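You operate a simulated robot arm through the tools that you are given. There is no shell and no other tool.

You are at the controls of a simulated robot arm. One attempt, no reset.

TASK
Put things in order on the top of the tea chest. At the end: the green can (marked "TEA") is on the black saucer; the basket of yellow pickles stands where the brown cup stood; the brown cup stands where the green can stood; the red pin stands on top of the blue block; whatever was shut is shut again. Leave all else as you found it, and nothing knocked over. Set down upright: green can.

Only the result counts: the job must be done as asked and must still hold three seconds after the hand-in. Knocking over, shifting, dropping, spilling or breaking anything else fails it.

THE ROBOT
A 6-joint arm with a two-finger parallel gripper, fixed in place. Base frame: the origin is at the foot of the arm, x ahead of it, y to its left, z up; the work surface is at about z = 0. Readings come in m, rad, newtons and seconds.
With the tool pointing down near the work surface it reaches from about 0.16 to 0.42 m from the base axis. Its first joint turns from -1.152 to 1.152 rad. Payload 1.57 kg.
The TCP is the grasp point between the finger pads, 0.03 m short of the fingertips. In the tool frame z runs along the fingers and y along their closing line. Largest opening 0.08 m; finger width 0.017, thickness 0.012; the body of the gripper, 0.04 by 0.082 m, starts 0.08 m behind the TCP.
Orientation is told as [roll, pitch, yaw] about the base's x, y, z axes, in that order, counted from this pose: with the fingers straight down and closing along the base's y, the tool's x points along the base's -x, its y along +y and its z along -z.

THE INTERFACE
- The arm moves only by the tool send_rows. Its argument "steps" is a list of rows, each an object of numbers (a shift or turn left out is 0, a gripper value left out holds the last): "x", "y", "z": the shift along the base's x, y, z in m; "rx", "ry", "rz": the turn, a rotation vector about the base's x, y, z in rad; "jaw": the opening, from 0 (shut) to 1 (fully open). In form: [{"x": .., "y": .., "z": .., "rx": .., "ry": .., "rz": .., "jaw": ..}, ...]. A call has 1 to 20 rows; each row is the pose to reach, as a shift and turn from the pose commanded when the call began. Rows are played at 5 a second. More than 0.05 m and 0.15 rad between two rows, or a gripper value outside its range, and nothing of the call is played. Where a pose cannot be reached the arm comes as near as it can. A force on the tool above 40 N (or 10 N above the force at the start of the call, whichever is more), or a blocked arm, ends the call early, and 0.2 s more pass. Each finger travels about 0.153 m/s and halts on what it meets, pressing with about 37 N; the grip force reading is that of the motor and also rises with nothing between the fingers. The clock runs only during rows and for 0.2 s after the last one: add rows that repeat a pose to give the fingers time. It gives the time, the measured TCP pose, the force on the tool (base axes), the opening and the grip force at its end, in the units of the frame above (readings bear some noise), with the torque about the TCP (base axes, N m) and any sound that the robot's microphone picked up.
- Cameras (640 x 400 px; columns grow to the right, rows downward): "scene" is fixed at [0.0594, -0.3428, 0.4159]; the picture's right is [0.69, -0.72, 0.00], its down [-0.48, -0.46, -0.74] and it looks along [0.54, 0.51, -0.67] (base axes); focal length 214 px, centre (320, 200). "wrist" rides on the gripper at [0.072, -0.007, -0.122] in the tool frame; the picture's right is [0.09, 1.00, 0.00], its down [-0.84, 0.08, -0.54] and it looks along [-0.54, 0.05, 0.84] (tool axes); focal length 238 px, centre (320, 200). There is no depth. A picture from a camera that has moved, and an enlarged one, comes with that camera's place and axes in the base frame and with its lens.
- camera(camera): a new picture of that camera. No time passes.
- inspect(camera, box): a new picture of the part [left, top, right, bottom] of that camera's present view, enlarged. No time passes.
- job_done(): hands the job in; it is judged then, once.

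Nothing tells you positions but the pictures and the camera data. Unless the task says otherwise, let go and move clear before handing in.

The tools are called after "Call:" as name(argument=value, ...) on one line, values as JSON. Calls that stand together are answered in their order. send_rows: Moves the arm, as the interface text tells. Its arguments: {"type":"object","properties":{"steps":{"type":"array","items":{"type":"object","properties":{"x":{"type":"number"},"y":{"type":"number"},"z":{"type":"number"},"rx":{"type":"number"},"ry":{"type":"number"},"rz":{"type":"number"},"jaw":{"type":"number"}}}}},"required":["steps"]} The other tools are called the same way: camera (camera) takes a picture; inspect (camera, box) takes an enlarged picture of a part of a camera's view; job_done () hands the job in.

At the start:

```text
t: 0.0
eef_pos: [0.2251, -0.0429, 0.2609]
ee_rot: [-0.001, 0.001, -0.001]
contact_force: [0.1, 0.2, 0.7]
wrist_torque: [0.04, -0.01, -0.01]
opening: 0.0799
grip_force: 0.1
```

scene: 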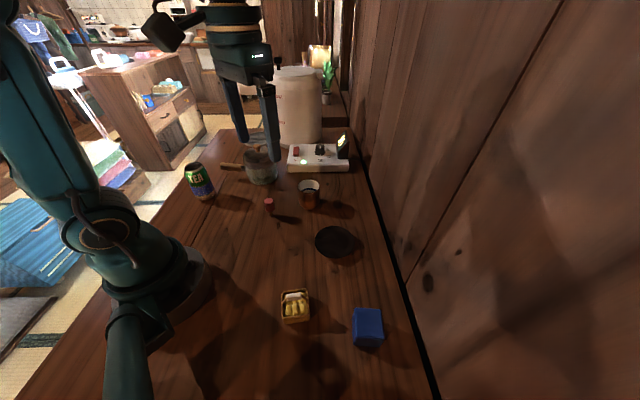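
wrist: 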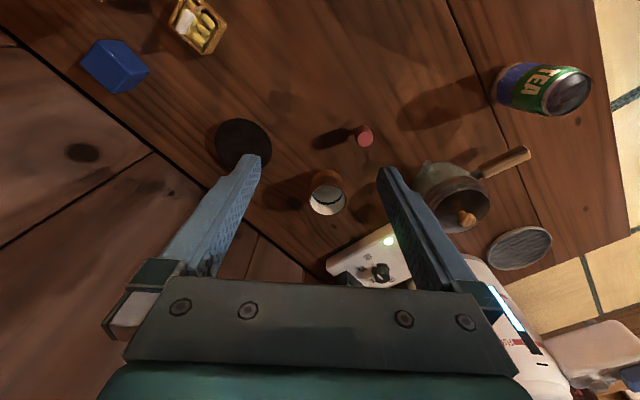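

I see a wooden chest top with a green TEA can, a pot with a handle, a small red pin, a brown cup, a black saucer, a basket of yellow pickles, a blue block, and a white panel with switches. I'll look closer before moving anything.

Call:
inspect(camera="scene", box=[170, 120, 370, 245])

Call:
inspect(camera="scene", box=[240, 220, 440, 370])

Call:
inspect(camera="wrist", box=[280, 50, 620, 290])

Call:
inspect(camera="wrist", box=[60, 0, 400, 230])

```text
3.20 times, centred on (270, 182) of scene
camera zoom: at [0.0594, -0.3428, 0.4159], right [0.69, -0.72, 0.0], down [-0.48, -0.46, -0.74], along [0.54, 0.51, -0.67], focal length 686 px, centre (480, 256)
```

zoom: 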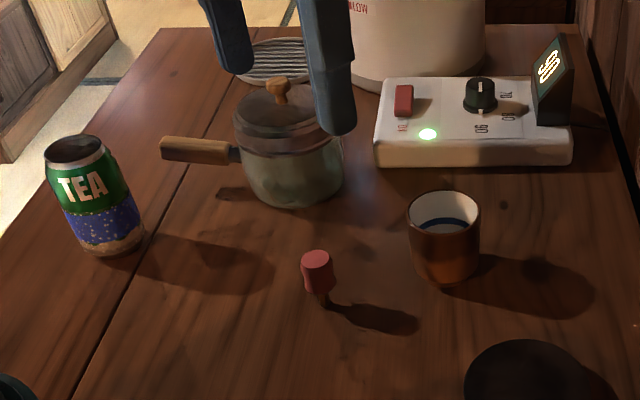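

```text
2.67 times, centred on (340, 295) of scene
camera zoom: at [0.0594, -0.3428, 0.4159], right [0.69, -0.72, 0.0], down [-0.48, -0.46, -0.74], along [0.54, 0.51, -0.67], focal length 572 px, centre (267, -53)
```

zoom: 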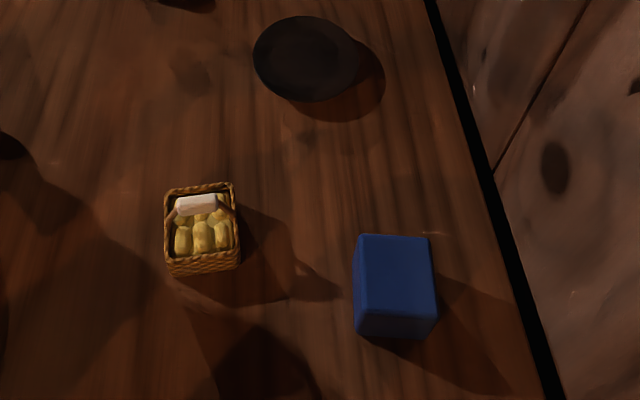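

```text
1.67 times, centred on (450, 170) of wrist
camera zoom: at [0.1531, -0.049, 0.3828], right [-0.09, 1.0, 0.0], down [0.84, 0.08, 0.54], along [0.54, 0.05, -0.84], focal length 397 px, centre (103, 250)
```

zoom: 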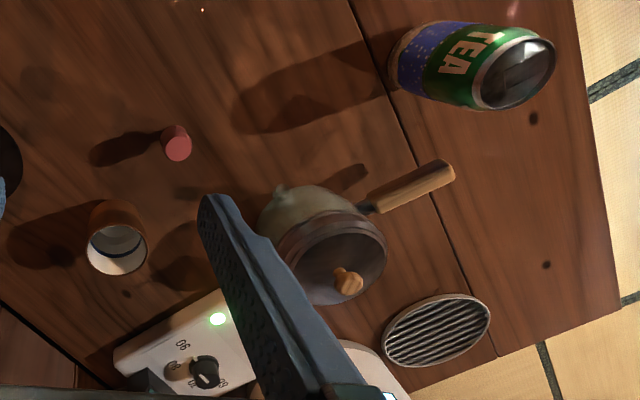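

```text
1.74 times, centred on (230, 115) of wrist
camera zoom: at [0.1531, -0.049, 0.3828], right [-0.09, 1.0, 0.0], down [0.84, 0.08, 0.54], along [0.54, 0.05, -0.84], focal length 414 px, centre (476, 348)
```

zoom: 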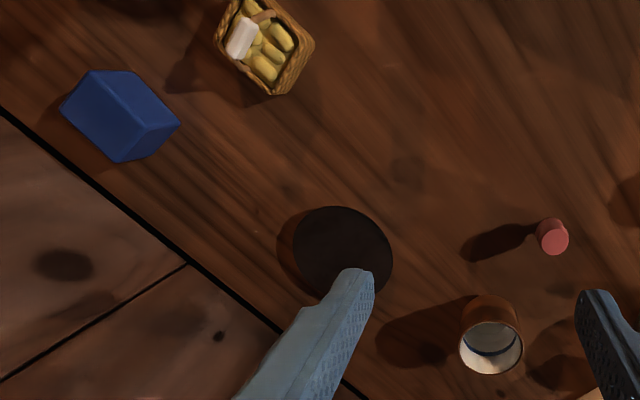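

The can is at about (0.17, 0.24), the cup at (0.36, -0.01), the pin at (0.26, 0.03), the saucer at (0.30, -0.16), the basket at (0.14, -0.20) and the block near (0.20, -0.32). I'll fly high to above the can first and refine its position with the wrist camera.

Call:
send_rows(steps=[{"x": -0.007, "y": 0.035, "jaw": 1}, {"x": -0.014, "y": 0.07}, {"x": -0.021, "y": 0.105}, {"x": -0.028, "y": 0.14}, {"x": -0.035, "y": 0.175}, {"x": -0.042, "y": 0.21}, {"x": -0.048, "y": 0.245}, {"x": -0.053, "y": 0.283}, {"x": -0.053, "y": 0.283}])

Call:
camera(camera="wrist")

Call:
camera(camera="scene")

```text
t: 2.0
eef_pos: [0.1709, 0.2414, 0.2619]
ee_rot: [0.0, 0.0, 0.002]
contact_force: [-0.1, -0.1, 0.0]
wrist_torque: [0.02, 0.01, -0.02]
opening: 0.0799
grip_force: 0.0
```

```text
taken
camera wrist: at [0.0989, 0.2348, 0.3838], right [-0.09, 1.0, 0.0], down [0.84, 0.08, 0.54], along [0.54, 0.05, -0.84], focal length 238 px, centre (320, 200)
```

wrist: 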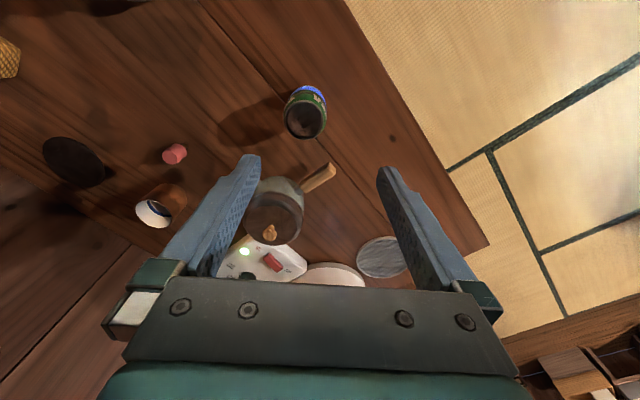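

```text
taken
```

scene: 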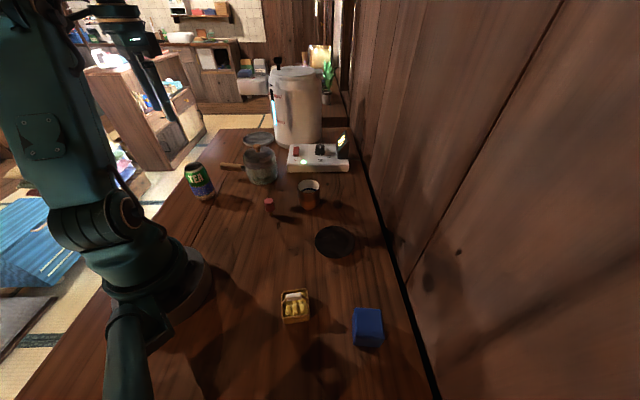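

Call:
inspect(camera="wrist", box=[240, 60, 400, 160])

Call:
inspect(camera="wrist", box=[20, 90, 340, 290])

Call:
inspect(camera="scene", box=[160, 120, 320, 220])

Call:
inspect(camera="scene", box=[250, 130, 410, 230])

Call:
inspect(camera="scene", box=[260, 270, 400, 357])

```text
4.00 times, centred on (320, 110) of wrist
camera zoom: at [0.0989, 0.2348, 0.3838], right [-0.09, 1.0, 0.0], down [0.84, 0.08, 0.54], along [0.54, 0.05, -0.84], focal length 953 px, centre (320, 560)
```

zoom: 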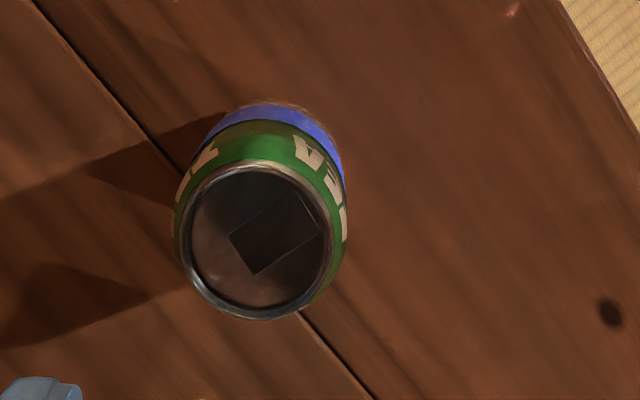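

```text
2.00 times, centred on (180, 190) of wrist
camera zoom: at [0.0989, 0.2348, 0.3838], right [-0.09, 1.0, 0.0], down [0.84, 0.08, 0.54], along [0.54, 0.05, -0.84], focal length 477 px, centre (600, 220)
```

zoom: 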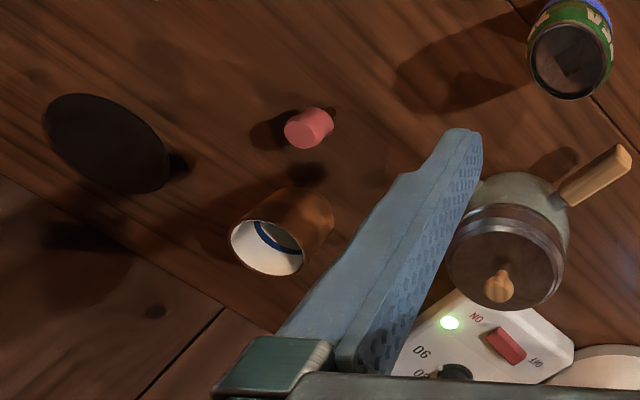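

```text
4.00 times, centred on (240, 170) of scene
camera zoom: at [0.0594, -0.3428, 0.4159], right [0.69, -0.72, 0.0], down [-0.48, -0.46, -0.74], along [0.54, 0.51, -0.67], focal length 858 px, centre (640, 320)
```

zoom: 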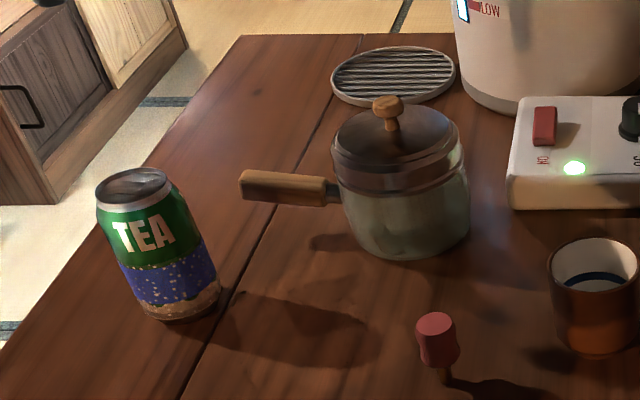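

```text
4.00 times, centred on (330, 180) of scene
camera zoom: at [0.0594, -0.3428, 0.4159], right [0.69, -0.72, 0.0], down [-0.48, -0.46, -0.74], along [0.54, 0.51, -0.67], focal length 858 px, centre (280, 280)
```

zoom: 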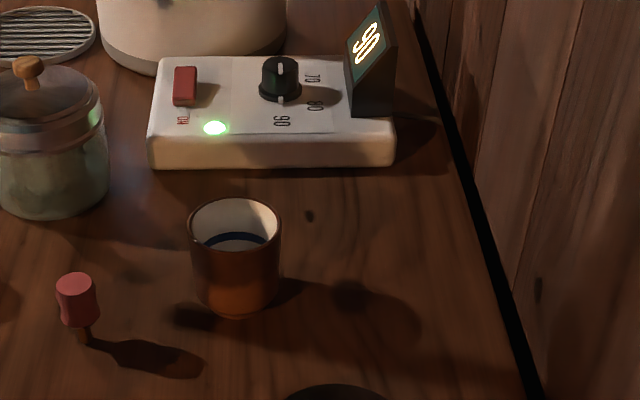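

```text
4.57 times, centred on (330, 314) of scene
camera zoom: at [0.0594, -0.3428, 0.4159], right [0.69, -0.72, 0.0], down [-0.48, -0.46, -0.74], along [0.54, 0.51, -0.67], focal length 980 px, centre (274, -319)
```

zoom: 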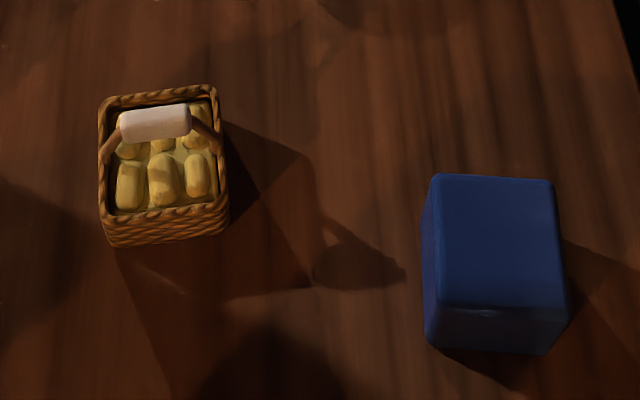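

Three views agree on the can: its axis is at about (0.172, 0.2235), it is about 0.10 m high, and its body is about 0.055 m wide. I'll shift over it, drop partway and check the alignment.

Call:
send_rows(steps=[{"y": -0.008, "z": -0.03}, {"y": -0.017, "z": -0.06}, {"y": -0.017, "z": -0.09}, {"y": -0.017, "z": -0.1}, {"y": -0.017, "z": -0.1}])

Call:
camera(camera="wrist")

Call:
camera(camera="scene")

```text
t: 3.2
eef_pos: [0.1715, 0.2236, 0.1623]
ee_rot: [0.0, 0.001, 0.0]
contact_force: [-0.2, -0.8, 0.4]
wrist_torque: [-0.01, -0.03, -0.03]
opening: 0.0801
grip_force: 0.0
```

```text
taken
camera wrist: at [0.1004, 0.2167, 0.2848], right [-0.09, 1.0, 0.0], down [0.84, 0.08, 0.54], along [0.54, 0.05, -0.84], focal length 238 px, centre (320, 200)
```

wrist: 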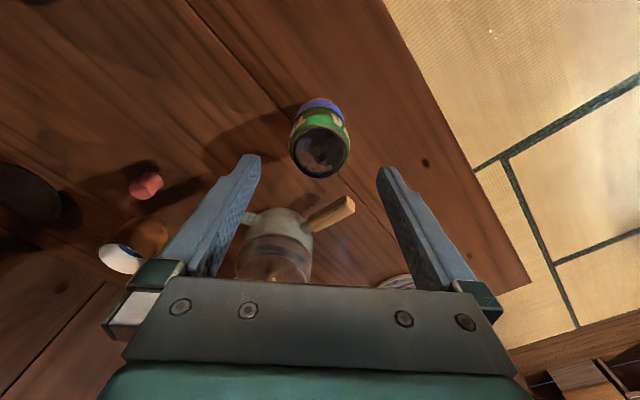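

```text
taken
```

scene: 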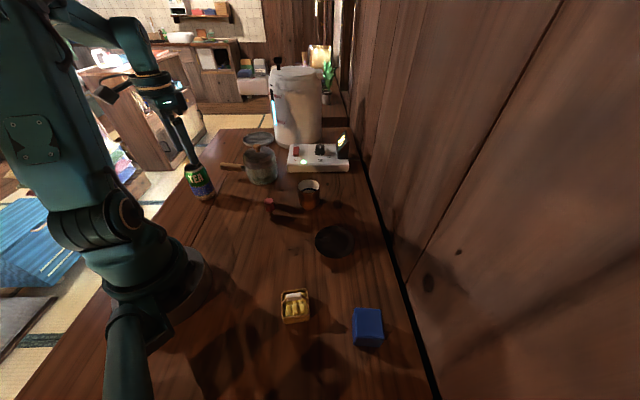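

The can is centred between the fingers, with its rim at about (0.171, 0.223). I'll lower to mid-height with the jaws open and then check.

Call:
send_rows(steps=[{"z": -0.025}, {"z": -0.05}, {"z": -0.075}, {"z": -0.095}, {"z": -0.107}, {"z": -0.107}])

Call:
camera(camera="wrist")

Call:
inspect(camera="scene", box=[140, 120, 300, 220])

```text
t: 4.6
eef_pos: [0.173, 0.2255, 0.0534]
ee_rot: [0.0, -0.001, 0.0]
contact_force: [0.0, -0.6, 0.0]
wrist_torque: [-0.02, -0.02, -0.03]
opening: 0.0801
grip_force: 0.2
```

```text
taken
camera wrist: at [0.1002, 0.2182, 0.1755], right [-0.09, 1.0, 0.0], down [0.84, 0.08, 0.54], along [0.54, 0.05, -0.84], focal length 238 px, centre (320, 200)
```

wrist: 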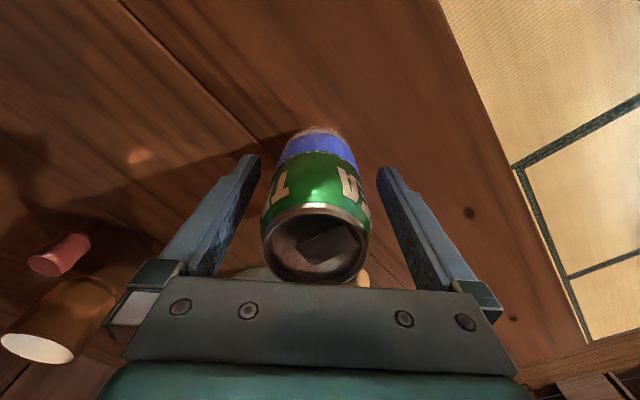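

```text
4.00 times, centred on (220, 170) of scene
camera zoom: at [0.0594, -0.3428, 0.4159], right [0.69, -0.72, 0.0], down [-0.48, -0.46, -0.74], along [0.54, 0.51, -0.67], focal length 858 px, centre (720, 320)
```

zoom: 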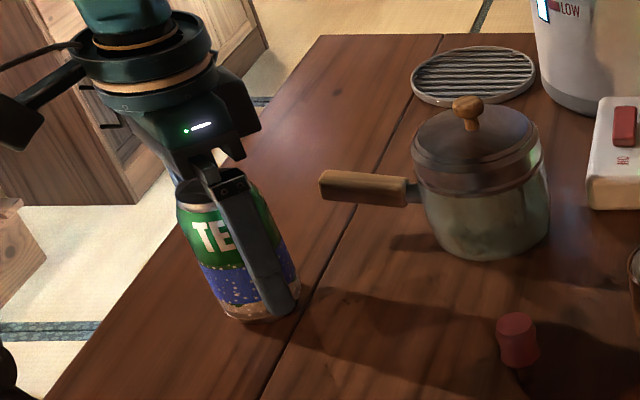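

The can sits squarely between the fingers, upright, with its centre at about (0.172, 0.2235). I'll close on it now.

Call:
send_rows(steps=[{"jaw": 0.85}, {"jaw": 0.7}, {"jaw": 0.6}, {"jaw": 0.6}, {"jaw": 0.6}])

Call:
camera(camera="wrist")

```text
t: 5.8
eef_pos: [0.1721, 0.2238, 0.0544]
ee_rot: [0.0, 0.0, 0.0]
contact_force: [-0.6, 0.0, 1.0]
wrist_torque: [0.03, 0.02, 0.01]
opening: 0.0521
grip_force: 37.2
```

```text
taken
camera wrist: at [0.1002, 0.2183, 0.1758], right [-0.09, 1.0, 0.0], down [0.84, 0.08, 0.54], along [0.54, 0.05, -0.84], focal length 238 px, centre (320, 200)
```

wrist: 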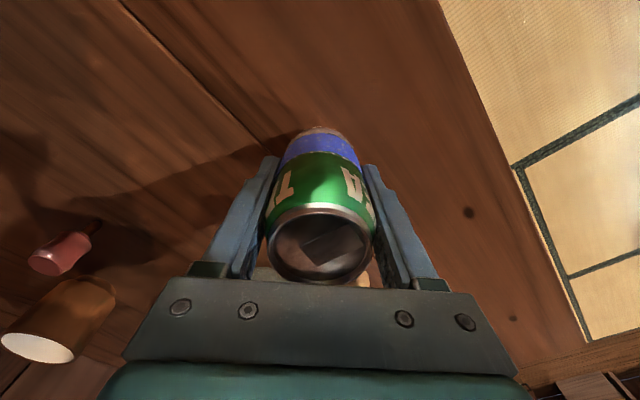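

Gripped, with an opening of 0.052 and 37 N. I'll lift slowly and check the load.

Call:
send_rows(steps=[{"z": 0.01}, {"z": 0.02}, {"z": 0.04}, {"z": 0.06}, {"z": 0.08}, {"z": 0.1}, {"z": 0.12}, {"z": 0.13}, {"z": 0.13}])

Call:
camera(camera="wrist")

Call:
camera(camera="scene")

```text
t: 7.8
eef_pos: [0.1726, 0.2228, 0.1828]
ee_rot: [0.001, 0.001, -0.001]
contact_force: [0.5, -0.3, -2.5]
wrist_torque: [-0.04, -0.01, 0.01]
opening: 0.0522
grip_force: 36.9
```

```text
taken
camera wrist: at [0.101, 0.2175, 0.3051], right [-0.09, 1.0, 0.0], down [0.84, 0.08, 0.54], along [0.54, 0.05, -0.84], focal length 238 px, centre (320, 200)
```

wrist: 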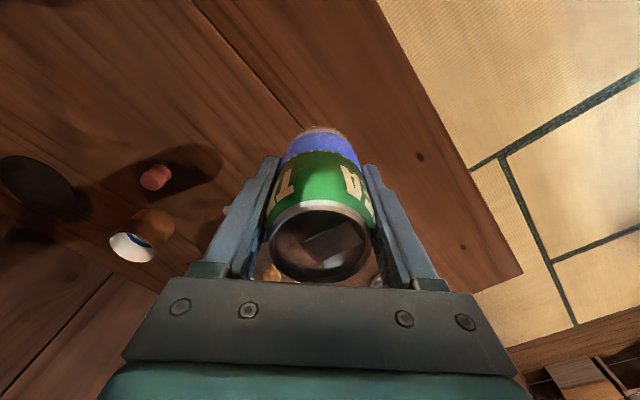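

```text
taken
```

scene: 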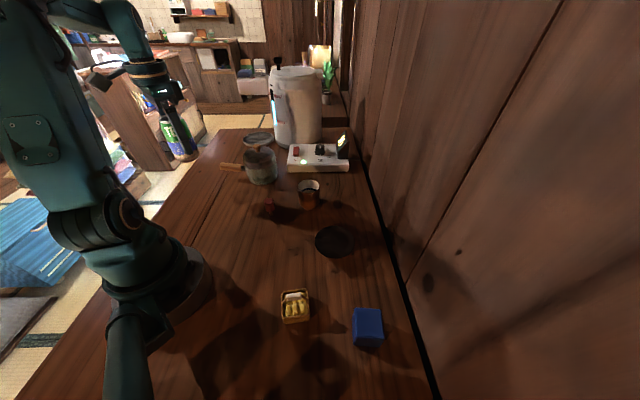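

The can is held, weighing about 2.5 N. I'll carry it high and level toward the saucer, stopping short so the wrist camera can see the saucer unobstructed.

Call:
send_rows(steps=[{"x": 0.004, "y": -0.01}, {"x": 0.011, "y": -0.028}, {"x": 0.02, "y": -0.051}, {"x": 0.03, "y": -0.076}, {"x": 0.04, "y": -0.101}, {"x": 0.05, "y": -0.126}, {"x": 0.06, "y": -0.151}, {"x": 0.07, "y": -0.177}, {"x": 0.08, "y": -0.202}, {"x": 0.09, "y": -0.227}, {"x": 0.1, "y": -0.252}, {"x": 0.11, "y": -0.276}, {"x": 0.117, "y": -0.296}, {"x": 0.122, "y": -0.308}, {"x": 0.125, "y": -0.313}, {"x": 0.125, "y": -0.313}])

Call:
camera(camera="wrist")

Call:
camera(camera="scene")

```text
t: 11.2
eef_pos: [0.2953, -0.0886, 0.1837]
ee_rot: [0.0, 0.0, -0.001]
contact_force: [-0.1, -0.3, -2.3]
wrist_torque: [0.03, 0.0, 0.01]
opening: 0.0522
grip_force: 37.7
```

```text
taken
camera wrist: at [0.2239, -0.0946, 0.3061], right [-0.09, 1.0, 0.0], down [0.84, 0.08, 0.54], along [0.54, 0.05, -0.84], focal length 238 px, centre (320, 200)
```

wrist: 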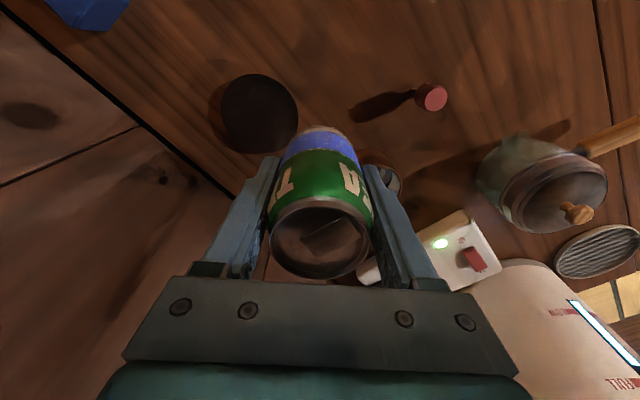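

```text
taken
```

scene: 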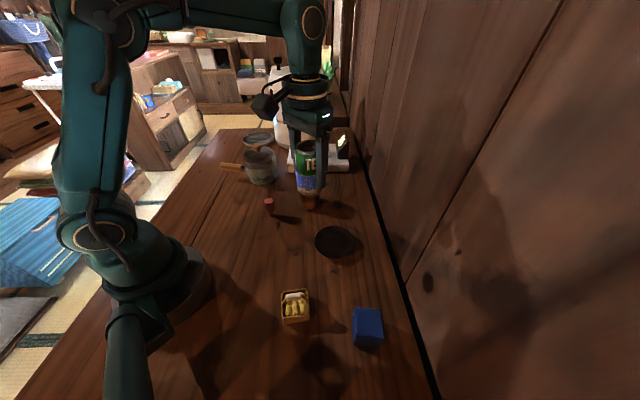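

Call:
inspect(camera="wrist", box=[180, 50, 340, 150])

Call:
inspect(camera="scene", box=[280, 190, 400, 265])

```text
4.00 times, centred on (260, 100) of wrist
camera zoom: at [0.2239, -0.0946, 0.3061], right [-0.09, 1.0, 0.0], down [0.84, 0.08, 0.54], along [0.54, 0.05, -0.84], focal length 953 px, centre (560, 600)
```

zoom: 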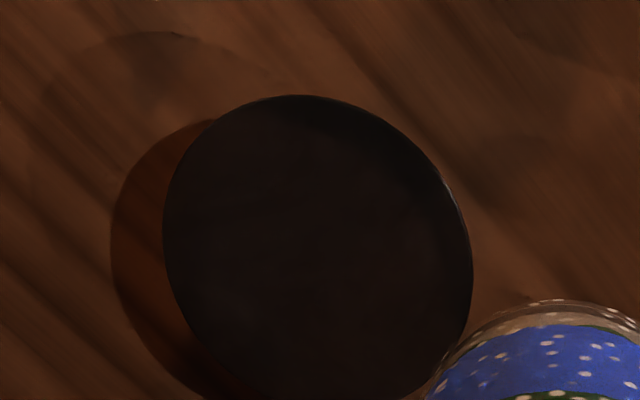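

```text
5.33 times, centred on (340, 228) of scene
camera zoom: at [0.0594, -0.3428, 0.4159], right [0.69, -0.72, 0.0], down [-0.48, -0.46, -0.74], along [0.54, 0.51, -0.67], focal length 1144 px, centre (213, 53)
```

zoom: 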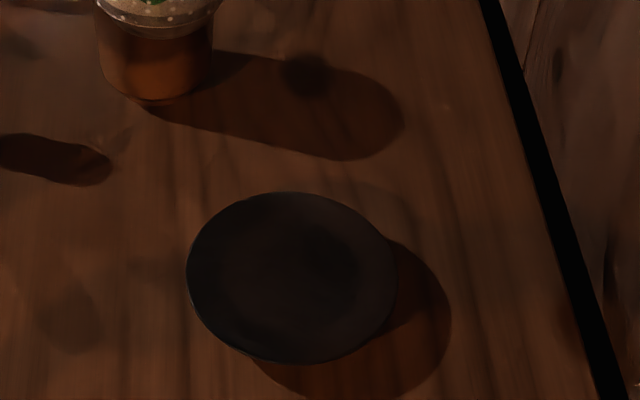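

The saucer rim's centre triangulates to about (0.299, -0.160), with its rim at about z = 0.017. I'll move over it and descend partway.

Call:
send_rows(steps=[{"x": 0.001, "y": -0.015}, {"x": 0.001, "y": -0.035}, {"x": 0.002, "y": -0.055}, {"x": 0.002, "y": -0.066}, {"x": 0.002, "y": -0.07}, {"x": 0.002, "y": -0.07, "z": -0.02}, {"x": 0.002, "y": -0.07, "z": -0.04}, {"x": 0.002, "y": -0.07, "z": -0.06}, {"x": 0.002, "y": -0.07, "z": -0.08}, {"x": 0.002, "y": -0.07, "z": -0.09}, {"x": 0.002, "y": -0.07, "z": -0.09}])

Call:
camera(camera="wrist")

Call:
inspect(camera="scene", box=[260, 140, 420, 240])

Call:
inspect(camera="scene", box=[280, 200, 400, 275])

```text
t: 13.6
eef_pos: [0.2996, -0.1613, 0.0947]
ee_rot: [0.0, 0.0, 0.0]
contact_force: [0.1, -1.0, -2.8]
wrist_torque: [0.0, 0.03, 0.01]
opening: 0.0523
grip_force: 37.3
```

```text
taken
camera wrist: at [0.2274, -0.1675, 0.217], right [-0.09, 1.0, 0.0], down [0.84, 0.08, 0.54], along [0.54, 0.05, -0.84], focal length 238 px, centre (320, 200)
```

wrist: 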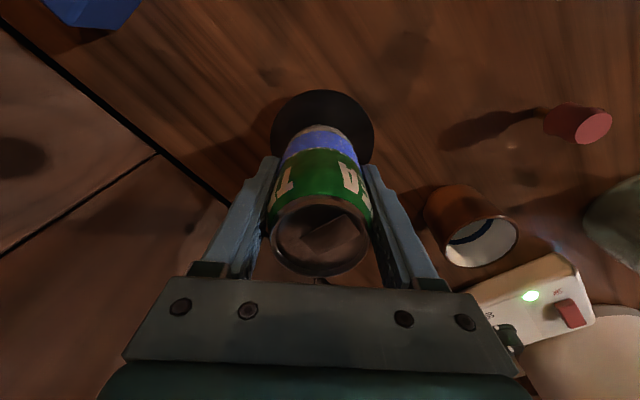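

```text
4.00 times, centred on (340, 190) of scene
camera zoom: at [0.0594, -0.3428, 0.4159], right [0.69, -0.72, 0.0], down [-0.48, -0.46, -0.74], along [0.54, 0.51, -0.67], focal length 858 px, centre (240, 240)
```

zoom: 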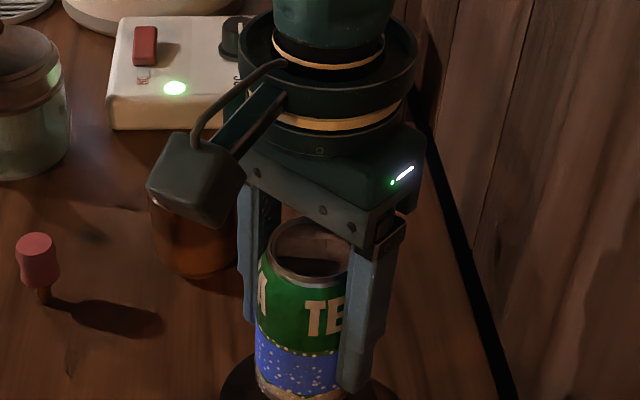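

```text
5.33 times, centred on (340, 238) of scene
camera zoom: at [0.0594, -0.3428, 0.4159], right [0.69, -0.72, 0.0], down [-0.48, -0.46, -0.74], along [0.54, 0.51, -0.67], focal length 1144 px, centre (213, 0)
```

zoom: 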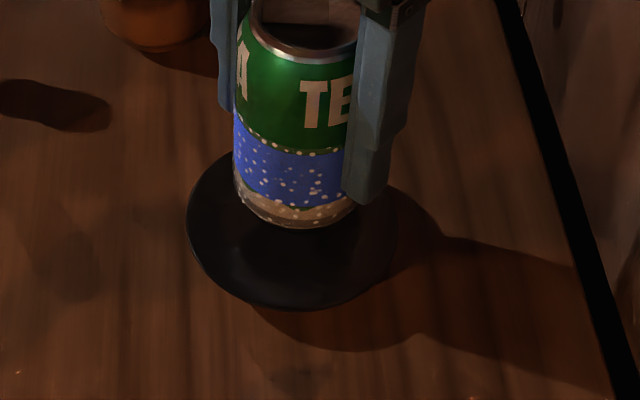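

The can's base is aligned over the saucer in both views. I'll lower it slowly and watch the force for contact.

Call:
send_rows(steps=[{"z": -0.01}, {"z": -0.018}, {"z": -0.024}, {"z": -0.026}, {"z": -0.026}])

Call:
inspect(camera="scene", box=[280, 200, 400, 275])

```text
t: 14.8
eef_pos: [0.2991, -0.1607, 0.0691]
ee_rot: [-0.004, -0.007, 0.0]
contact_force: [5.0, -3.9, 27.3]
wrist_torque: [-0.17, -0.32, -0.06]
opening: 0.0522
grip_force: 36.8
```

```text
5.33 times, centred on (340, 238) of scene
camera zoom: at [0.0593, -0.3428, 0.416], right [0.69, -0.72, 0.0], down [-0.48, -0.46, -0.74], along [0.54, 0.51, -0.67], focal length 1144 px, centre (213, 0)
```

zoom: 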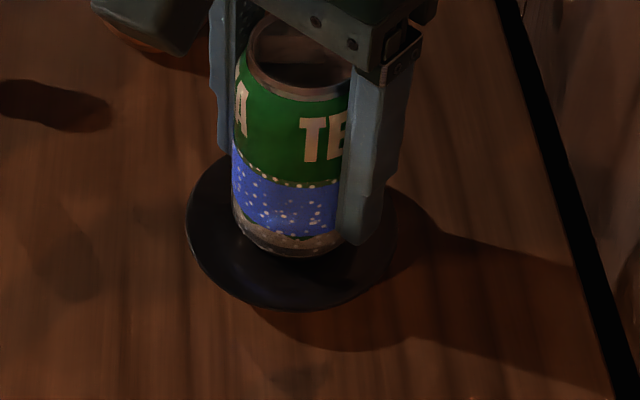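

Contact at TCP z of about 0.069, and the torque is near zero, so the base is resting flat and central on the saucer. I'll ease off about 1 mm to remove the pressing force before letting go.

Call:
send_rows(steps=[{"z": 0.0005}, {"z": 0.001}, {"z": 0.001}])

```text
t: 15.6
eef_pos: [0.2984, -0.1602, 0.0697]
ee_rot: [0.0, 0.0, 0.0]
contact_force: [2.0, -6.9, 19.9]
wrist_torque: [-0.33, -0.24, -0.04]
opening: 0.0522
grip_force: 37.2
```

Call:
send_rows(steps=[{"z": 0.0005}, {"z": 0.001}, {"z": 0.001}])

```text
t: 16.4
eef_pos: [0.2986, -0.1588, 0.0684]
ee_rot: [0.004, 0.002, -0.001]
contact_force: [-0.6, 0.1, -1.9]
wrist_torque: [0.02, 0.0, -0.02]
opening: 0.0521
grip_force: 37.1
```

Call:
send_rows(steps=[{"z": -0.0006}, {"z": -0.0006}])

```text
t: 17.0
eef_pos: [0.299, -0.1571, 0.0697]
ee_rot: [-0.001, 0.0, 0.0]
contact_force: [0.6, 0.3, -2.2]
wrist_torque: [-0.01, 0.01, -0.02]
opening: 0.0521
grip_force: 36.9
```

Call:
send_rows(steps=[{"z": -0.0005}, {"z": -0.0005}])

```text
t: 17.6
eef_pos: [0.298, -0.1577, 0.0684]
ee_rot: [0.001, -0.001, 0.001]
contact_force: [-0.9, 0.7, 5.3]
wrist_torque: [0.09, 0.01, 0.0]
opening: 0.0524
grip_force: 37.2
```

The contact is light now, with the can's weight on the saucer. I'll open the fingers.

Call:
send_rows(steps=[{"jaw": 0.7}, {"jaw": 0.8}, {"jaw": 0.9}, {"jaw": 1.0}, {"jaw": 1.0}])

Call:
camera(camera="wrist")

Call:
inspect(camera="scene", box=[260, 150, 420, 250])

```text
t: 18.8
eef_pos: [0.2994, -0.1589, 0.0681]
ee_rot: [-0.001, 0.0, 0.001]
contact_force: [-0.7, -0.2, -0.7]
wrist_torque: [0.01, 0.02, -0.02]
opening: 0.0799
grip_force: 0.0
```

```text
taken
camera wrist: at [0.2269, -0.1653, 0.1907], right [-0.09, 1.0, 0.0], down [0.84, 0.08, 0.54], along [0.54, 0.05, -0.84], focal length 238 px, centre (320, 200)
```

wrist: 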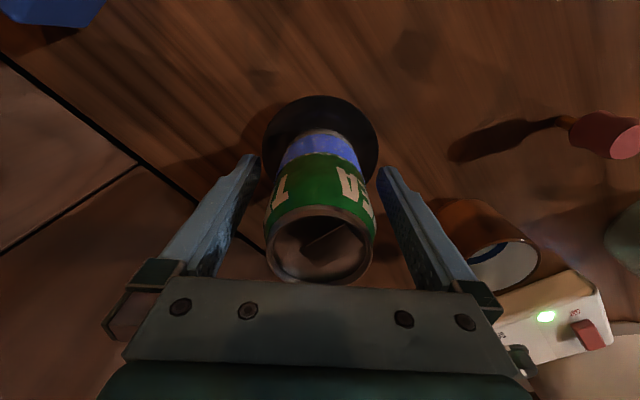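

```text
4.00 times, centred on (340, 200) of scene
camera zoom: at [0.0594, -0.3428, 0.4159], right [0.69, -0.72, 0.0], down [-0.48, -0.46, -0.74], along [0.54, 0.51, -0.67], focal length 858 px, centre (240, 200)
```

zoom: 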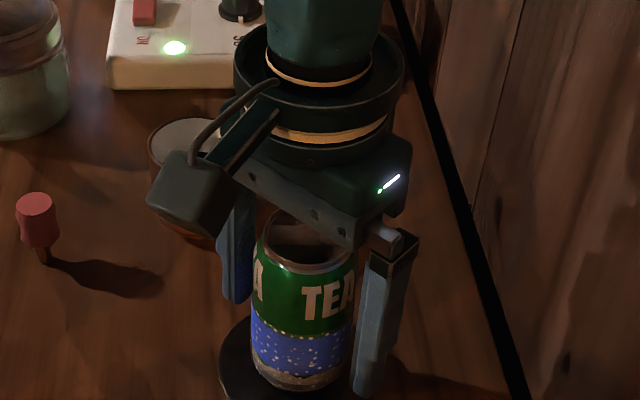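

The can stands upright on the saucer, released. I'll rise straight up and then look at the cup.

Call:
send_rows(steps=[{"z": 0.015}, {"z": 0.035}, {"z": 0.065}, {"z": 0.095}, {"z": 0.125}, {"z": 0.14}, {"z": 0.14}])

Call:
camera(camera="wrist")

Call:
inspect(camera="scene", box=[260, 150, 420, 250])

```text
t: 20.4
eef_pos: [0.2974, -0.159, 0.2108]
ee_rot: [0.001, 0.0, 0.0]
contact_force: [-0.2, -0.8, -0.2]
wrist_torque: [0.02, 0.01, -0.03]
opening: 0.0798
grip_force: 0.0
```

```text
taken
camera wrist: at [0.2246, -0.1646, 0.3325], right [-0.09, 1.0, 0.0], down [0.84, 0.08, 0.54], along [0.54, 0.05, -0.84], focal length 238 px, centre (320, 200)
```

wrist: 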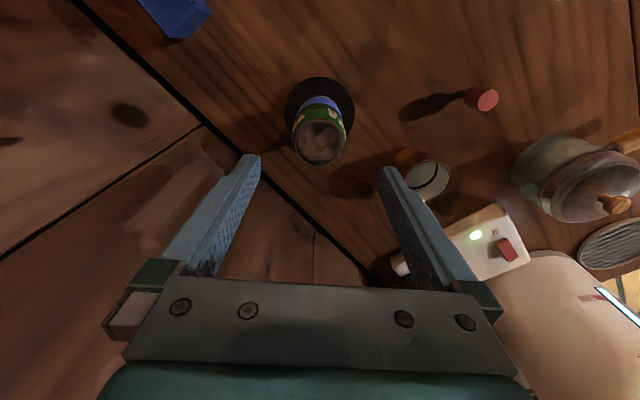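

```text
4.00 times, centred on (340, 200) of scene
camera zoom: at [0.0594, -0.3428, 0.4159], right [0.69, -0.72, 0.0], down [-0.48, -0.46, -0.74], along [0.54, 0.51, -0.67], focal length 858 px, centre (240, 200)
```

zoom: 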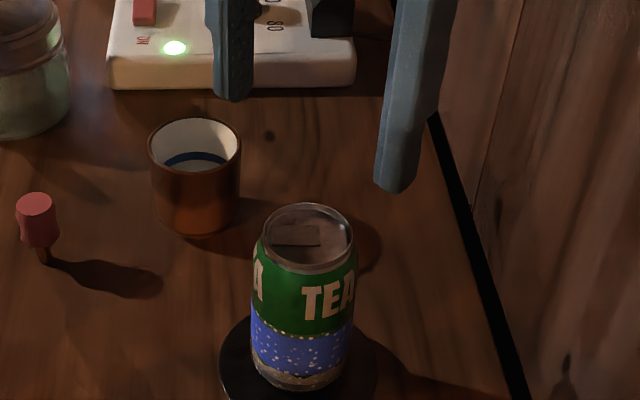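

The can stands centred on the saucer. The cup triangulates to about (0.357, -0.018), roughly 0.06 m high. I'll move above it to refine that.

Call:
send_rows(steps=[{"x": 0.012, "y": 0.03}, {"x": 0.024, "y": 0.06}, {"x": 0.038, "y": 0.095}, {"x": 0.05, "y": 0.125}, {"x": 0.058, "y": 0.142}, {"x": 0.058, "y": 0.142, "z": -0.02}, {"x": 0.058, "y": 0.142, "z": -0.04}, {"x": 0.058, "y": 0.142, "z": -0.05}, {"x": 0.058, "y": 0.142, "z": -0.05}])

Call:
camera(camera="wrist")

Call:
inspect(camera="wrist", box=[240, 80, 400, 180])

Call:
camera(camera="scene")

```text
t: 22.4
eef_pos: [0.3575, -0.0174, 0.1565]
ee_rot: [-0.001, 0.0, -0.001]
contact_force: [0.4, 1.2, 0.0]
wrist_torque: [0.02, 0.04, 0.03]
opening: 0.0801
grip_force: 0.0
```

```text
taken
camera wrist: at [0.2858, -0.0234, 0.2792], right [-0.09, 1.0, 0.0], down [0.84, 0.08, 0.54], along [0.54, 0.05, -0.84], focal length 238 px, centre (320, 200)
```

wrist: 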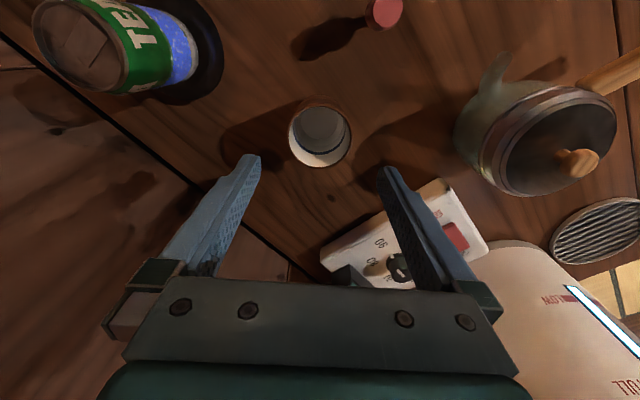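

```text
4.00 times, centred on (320, 130) of wrist
camera zoom: at [0.2858, -0.0234, 0.2792], right [-0.09, 1.0, 0.0], down [0.84, 0.08, 0.54], along [0.54, 0.05, -0.84], focal length 953 px, centre (320, 480)
```

zoom: 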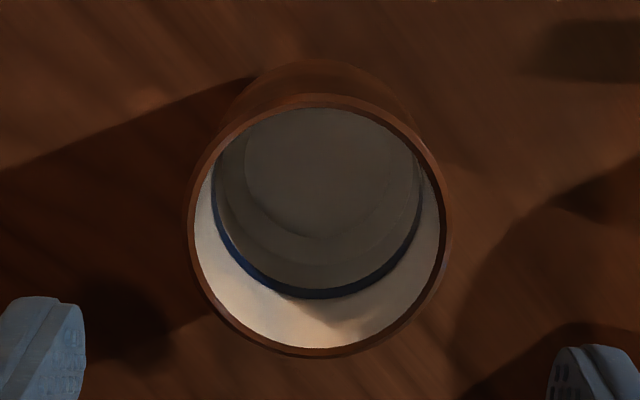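

```text
taken
```

scene: 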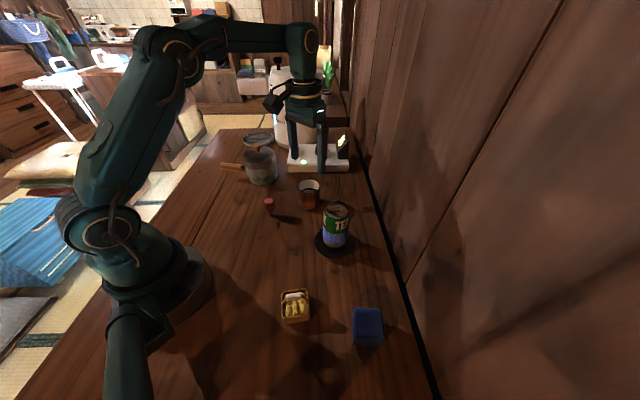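

The cup is empty inside, with its centre at about (0.357, -0.0175) and a rim about 0.061 m wide, so it fits the jaws with room. I'll descend around it.

Call:
send_rows(steps=[{"z": -0.025}, {"z": -0.05}, {"z": -0.075}, {"z": -0.075}])

Call:
camera(camera="wrist")

Call:
inspect(camera="scene", box=[250, 120, 410, 220])

```text
t: 23.4
eef_pos: [0.36, -0.0191, 0.0853]
ee_rot: [0.0, 0.001, 0.0]
contact_force: [0.6, 0.2, 0.1]
wrist_torque: [0.02, -0.01, -0.03]
opening: 0.08
grip_force: 0.0
```

```text
taken
camera wrist: at [0.2871, -0.0249, 0.2066], right [-0.09, 1.0, 0.0], down [0.84, 0.08, 0.54], along [0.54, 0.05, -0.84], focal length 238 px, centre (320, 200)
```

wrist: 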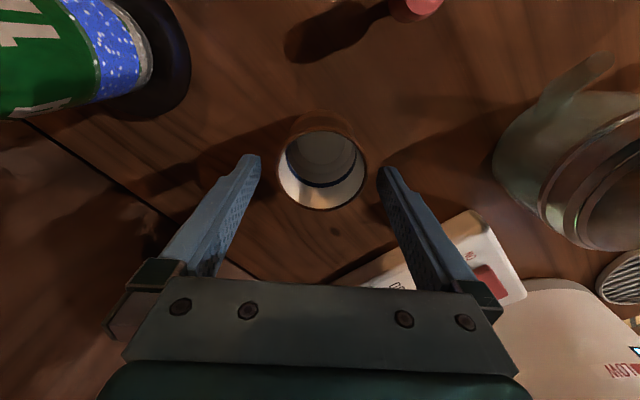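

```text
4.00 times, centred on (330, 170) of scene
camera zoom: at [0.0594, -0.3428, 0.4159], right [0.69, -0.72, 0.0], down [-0.48, -0.46, -0.74], along [0.54, 0.51, -0.67], focal length 858 px, centre (280, 320)
```

zoom: 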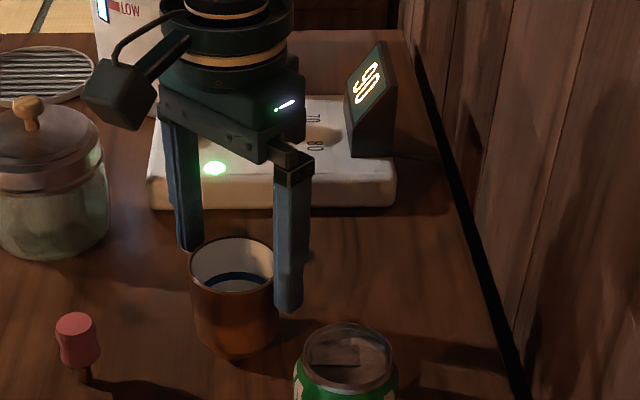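

Still well centred, with clearance on both sides. I'll lower the rest of the way and close gently.

Call:
send_rows(steps=[{"z": -0.015}, {"z": -0.03}, {"z": -0.043}, {"z": -0.043}, {"z": -0.043, "jaw": 0.88}, {"z": -0.043, "jaw": 0.78}, {"z": -0.043, "jaw": 0.7}, {"z": -0.043, "jaw": 0.68}, {"z": -0.043, "jaw": 0.68}])

Call:
camera(camera="wrist")

Call:
inspect(camera="scene", box=[250, 120, 410, 220])

```text
t: 25.4
eef_pos: [0.3573, -0.0177, 0.0435]
ee_rot: [0.0, -0.001, 0.0]
contact_force: [0.5, 0.1, 0.6]
wrist_torque: [-0.01, 0.01, 0.02]
opening: 0.0598
grip_force: 36.7
```

```text
taken
camera wrist: at [0.2851, -0.0241, 0.1659], right [-0.09, 1.0, 0.0], down [0.84, 0.08, 0.54], along [0.54, 0.05, -0.84], focal length 238 px, centre (320, 200)
```

wrist: 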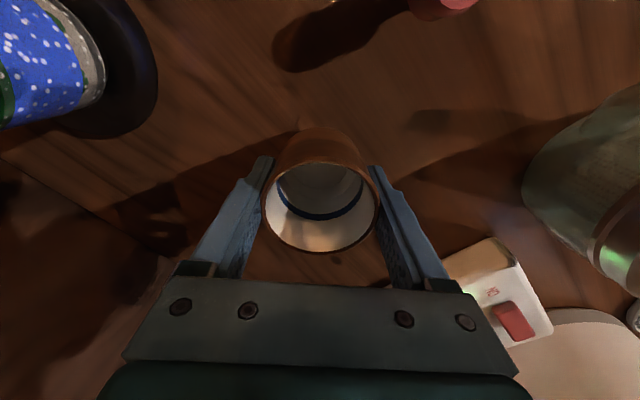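

```text
4.00 times, centred on (330, 170) of scene
camera zoom: at [0.0594, -0.3428, 0.4159], right [0.69, -0.72, 0.0], down [-0.48, -0.46, -0.74], along [0.54, 0.51, -0.67], focal length 858 px, centre (280, 320)
```

zoom: 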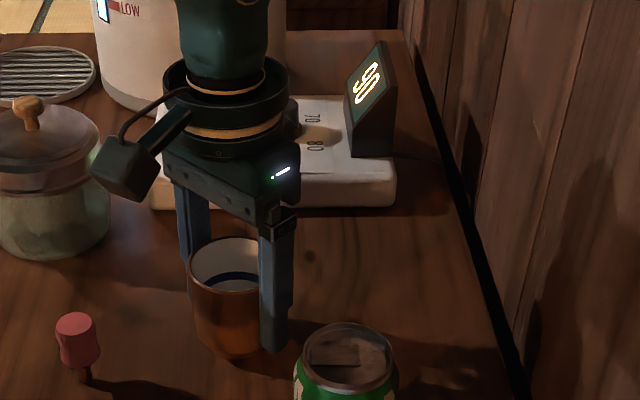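

The cup is gripped at a 0.060 opening. I'll lift it and carry it high to the can's old place.

Call:
send_rows(steps=[{"z": 0.01}, {"z": 0.025}, {"z": 0.05}, {"z": 0.075}, {"z": 0.1}, {"z": 0.125}, {"z": 0.145}, {"z": 0.15}, {"z": 0.15}])

Call:
camera(camera="wrist")

Call:
camera(camera="scene")

```text
t: 27.4
eef_pos: [0.3582, -0.0182, 0.1904]
ee_rot: [0.0, 0.001, 0.0]
contact_force: [-0.1, 0.0, -1.1]
wrist_torque: [-0.02, -0.01, 0.04]
opening: 0.0601
grip_force: 37.1
```

```text
taken
camera wrist: at [0.2866, -0.0242, 0.3122], right [-0.09, 1.0, 0.0], down [0.84, 0.08, 0.54], along [0.54, 0.05, -0.84], focal length 238 px, centre (320, 200)
```

wrist: 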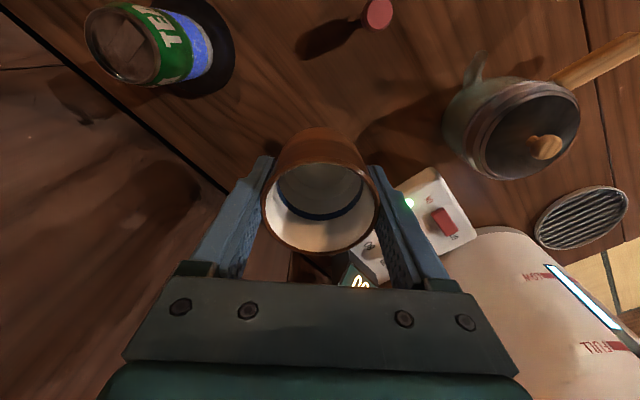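

```text
taken
```

scene: 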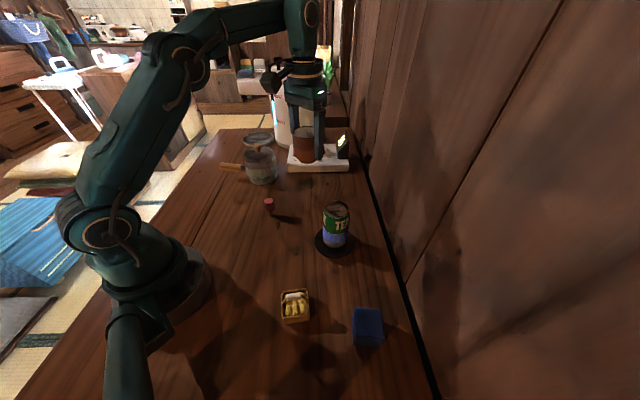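

The cup is held with a load of about 1.2 N. I'll carry it to the can's old spot at (0.172, 0.224).

Call:
send_rows(steps=[{"x": -0.006, "y": 0.008}, {"x": -0.018, "y": 0.024}, {"x": -0.034, "y": 0.044}, {"x": -0.05, "y": 0.065}, {"x": -0.066, "y": 0.086}, {"x": -0.082, "y": 0.107}, {"x": -0.098, "y": 0.128}, {"x": -0.114, "y": 0.149}, {"x": -0.13, "y": 0.17}, {"x": -0.146, "y": 0.191}, {"x": -0.162, "y": 0.212}, {"x": -0.174, "y": 0.228}, {"x": -0.182, "y": 0.238}, {"x": -0.185, "y": 0.2415}, {"x": -0.185, "y": 0.2415}, {"x": -0.185, "y": 0.2415}])

Call:
camera(camera="wrist")

Call:
camera(camera="scene")

```text
t: 30.8
eef_pos: [0.17, 0.2231, 0.1924]
ee_rot: [0.0, 0.0, -0.001]
contact_force: [0.5, -1.1, -1.2]
wrist_torque: [-0.02, 0.03, 0.01]
opening: 0.0597
grip_force: 36.8
```

```text
taken
camera wrist: at [0.0987, 0.2167, 0.3143], right [-0.09, 1.0, 0.0], down [0.84, 0.08, 0.54], along [0.54, 0.05, -0.84], focal length 238 px, centre (320, 200)
```

wrist: 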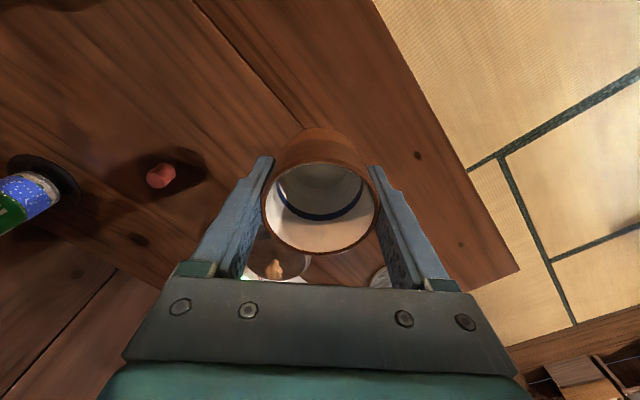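

```text
taken
```

scene: 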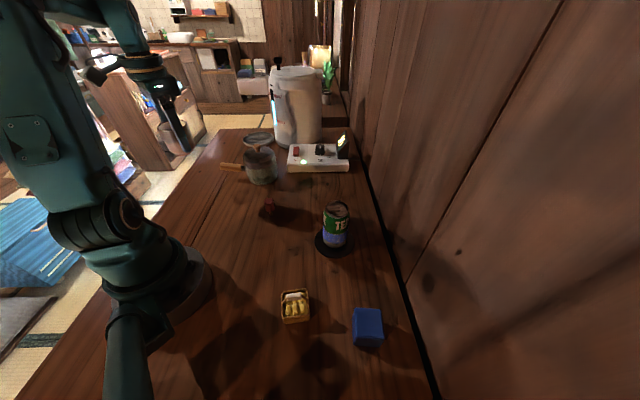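

I'm over the can's old spot. I'll lower to just above the surface and then feel for contact.

Call:
send_rows(steps=[{"z": -0.02}, {"z": -0.045}, {"z": -0.07}, {"z": -0.095}, {"z": -0.115}, {"z": -0.13}, {"z": -0.138}, {"z": -0.141}, {"z": -0.141}])

Call:
inspect(camera="scene", box=[140, 120, 300, 220])

Call:
camera(camera="wrist")

```text
t: 32.8
eef_pos: [0.1728, 0.224, 0.0507]
ee_rot: [0.0, 0.002, 0.0]
contact_force: [0.2, -0.3, -1.3]
wrist_torque: [-0.01, -0.04, 0.0]
opening: 0.0599
grip_force: 36.9
```

```text
4.00 times, centred on (220, 170) of scene
camera zoom: at [0.0594, -0.3428, 0.4159], right [0.69, -0.72, 0.0], down [-0.48, -0.46, -0.74], along [0.54, 0.51, -0.67], focal length 858 px, centre (720, 320)
```

zoom: 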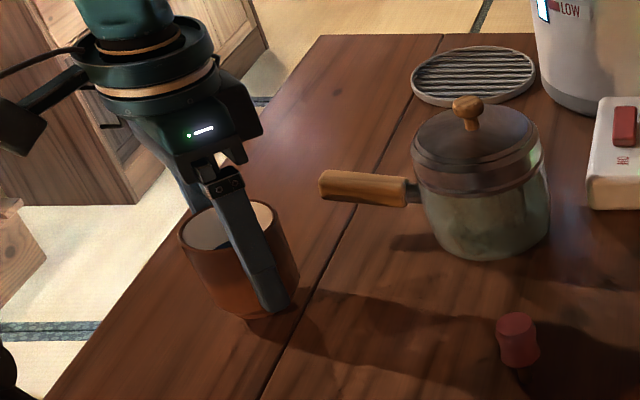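

```text
taken
camera wrist: at [0.1002, 0.2175, 0.1728], right [-0.09, 1.0, 0.0], down [0.84, 0.08, 0.54], along [0.54, 0.05, -0.84], focal length 238 px, centre (320, 200)
```

wrist: 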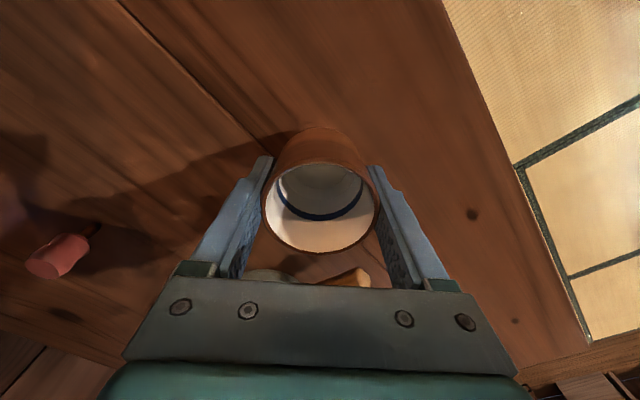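

Just above the surface, upright and in the right place. I'll creep down in small steps to find contact.

Call:
send_rows(steps=[{"z": -0.002}, {"z": -0.004}, {"z": -0.005}, {"z": -0.005}])

```text
t: 33.8
eef_pos: [0.1731, 0.2238, 0.0448]
ee_rot: [0.0, 0.001, 0.0]
contact_force: [0.8, 0.0, -0.1]
wrist_torque: [0.03, 0.0, 0.01]
opening: 0.0597
grip_force: 37.3
```

Call:
send_rows(steps=[{"z": -0.0005}, {"z": -0.001}, {"z": -0.001}])

```text
t: 34.6
eef_pos: [0.1727, 0.2232, 0.044]
ee_rot: [-0.001, 0.0, -0.001]
contact_force: [-1.6, -0.3, 4.7]
wrist_torque: [-0.05, 0.04, -0.04]
opening: 0.0595
grip_force: 37.2
```

The cup is touching lightly, with about 5 N on the surface. I'll open the fingers.

Call:
send_rows(steps=[{"jaw": 0.78}, {"jaw": 0.86}, {"jaw": 0.94}, {"jaw": 1.0}, {"jaw": 1.0}])

Call:
camera(camera="wrist")

```text
t: 35.8
eef_pos: [0.1734, 0.2226, 0.0428]
ee_rot: [0.0, 0.001, 0.0]
contact_force: [1.1, 0.3, -0.1]
wrist_torque: [0.02, -0.01, 0.03]
opening: 0.08
grip_force: 0.0
```

```text
taken
camera wrist: at [0.1009, 0.2171, 0.1656], right [-0.09, 1.0, 0.0], down [0.84, 0.08, 0.54], along [0.54, 0.05, -0.84], focal length 238 px, centre (320, 200)
```

wrist: 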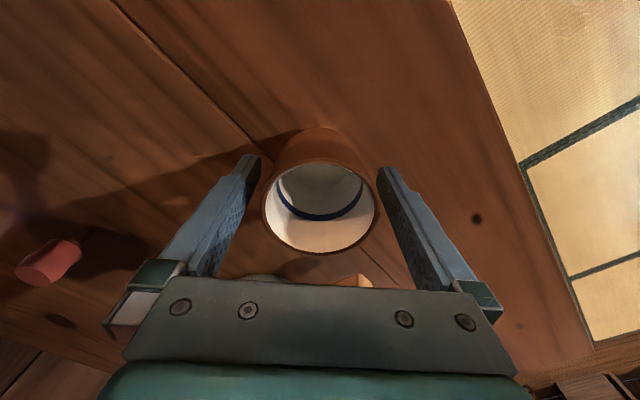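

The cup is released and upright. I'll rise clear and then swing round toward the basket.

Call:
send_rows(steps=[{"z": 0.015}, {"z": 0.04}, {"z": 0.075}, {"z": 0.11}, {"z": 0.145}, {"z": 0.17}, {"z": 0.18}, {"z": 0.18}])

Call:
inspect(camera="scene", box=[160, 120, 320, 220])

Call:
camera(camera="wrist")

```text
t: 37.6
eef_pos: [0.1721, 0.2249, 0.2253]
ee_rot: [-0.001, 0.0, 0.0]
contact_force: [-0.3, -0.2, -0.2]
wrist_torque: [-0.03, 0.02, -0.02]
opening: 0.08
grip_force: 0.1
```

```text
4.00 times, centred on (240, 170) of scene
camera zoom: at [0.0594, -0.3428, 0.4159], right [0.69, -0.72, 0.0], down [-0.48, -0.46, -0.74], along [0.54, 0.51, -0.67], focal length 858 px, centre (640, 320)
```

zoom: 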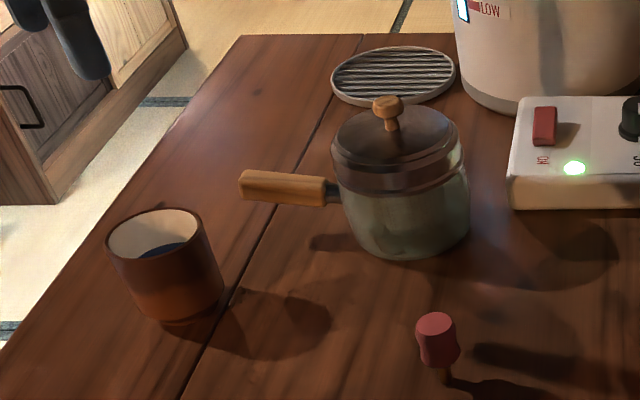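

```text
taken
camera wrist: at [0.1, 0.2175, 0.3476], right [-0.09, 1.0, 0.0], down [0.84, 0.08, 0.54], along [0.54, 0.05, -0.84], focal length 238 px, centre (320, 200)
```

wrist: 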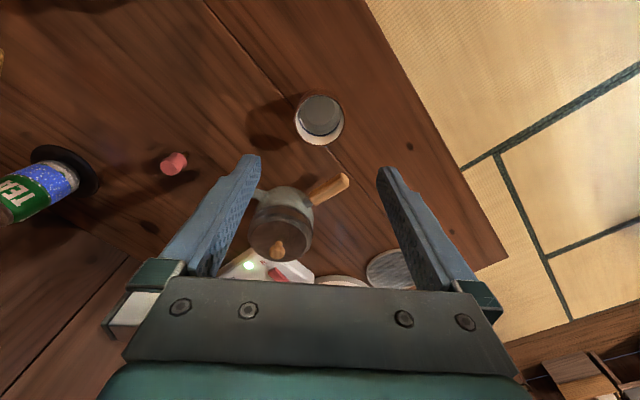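

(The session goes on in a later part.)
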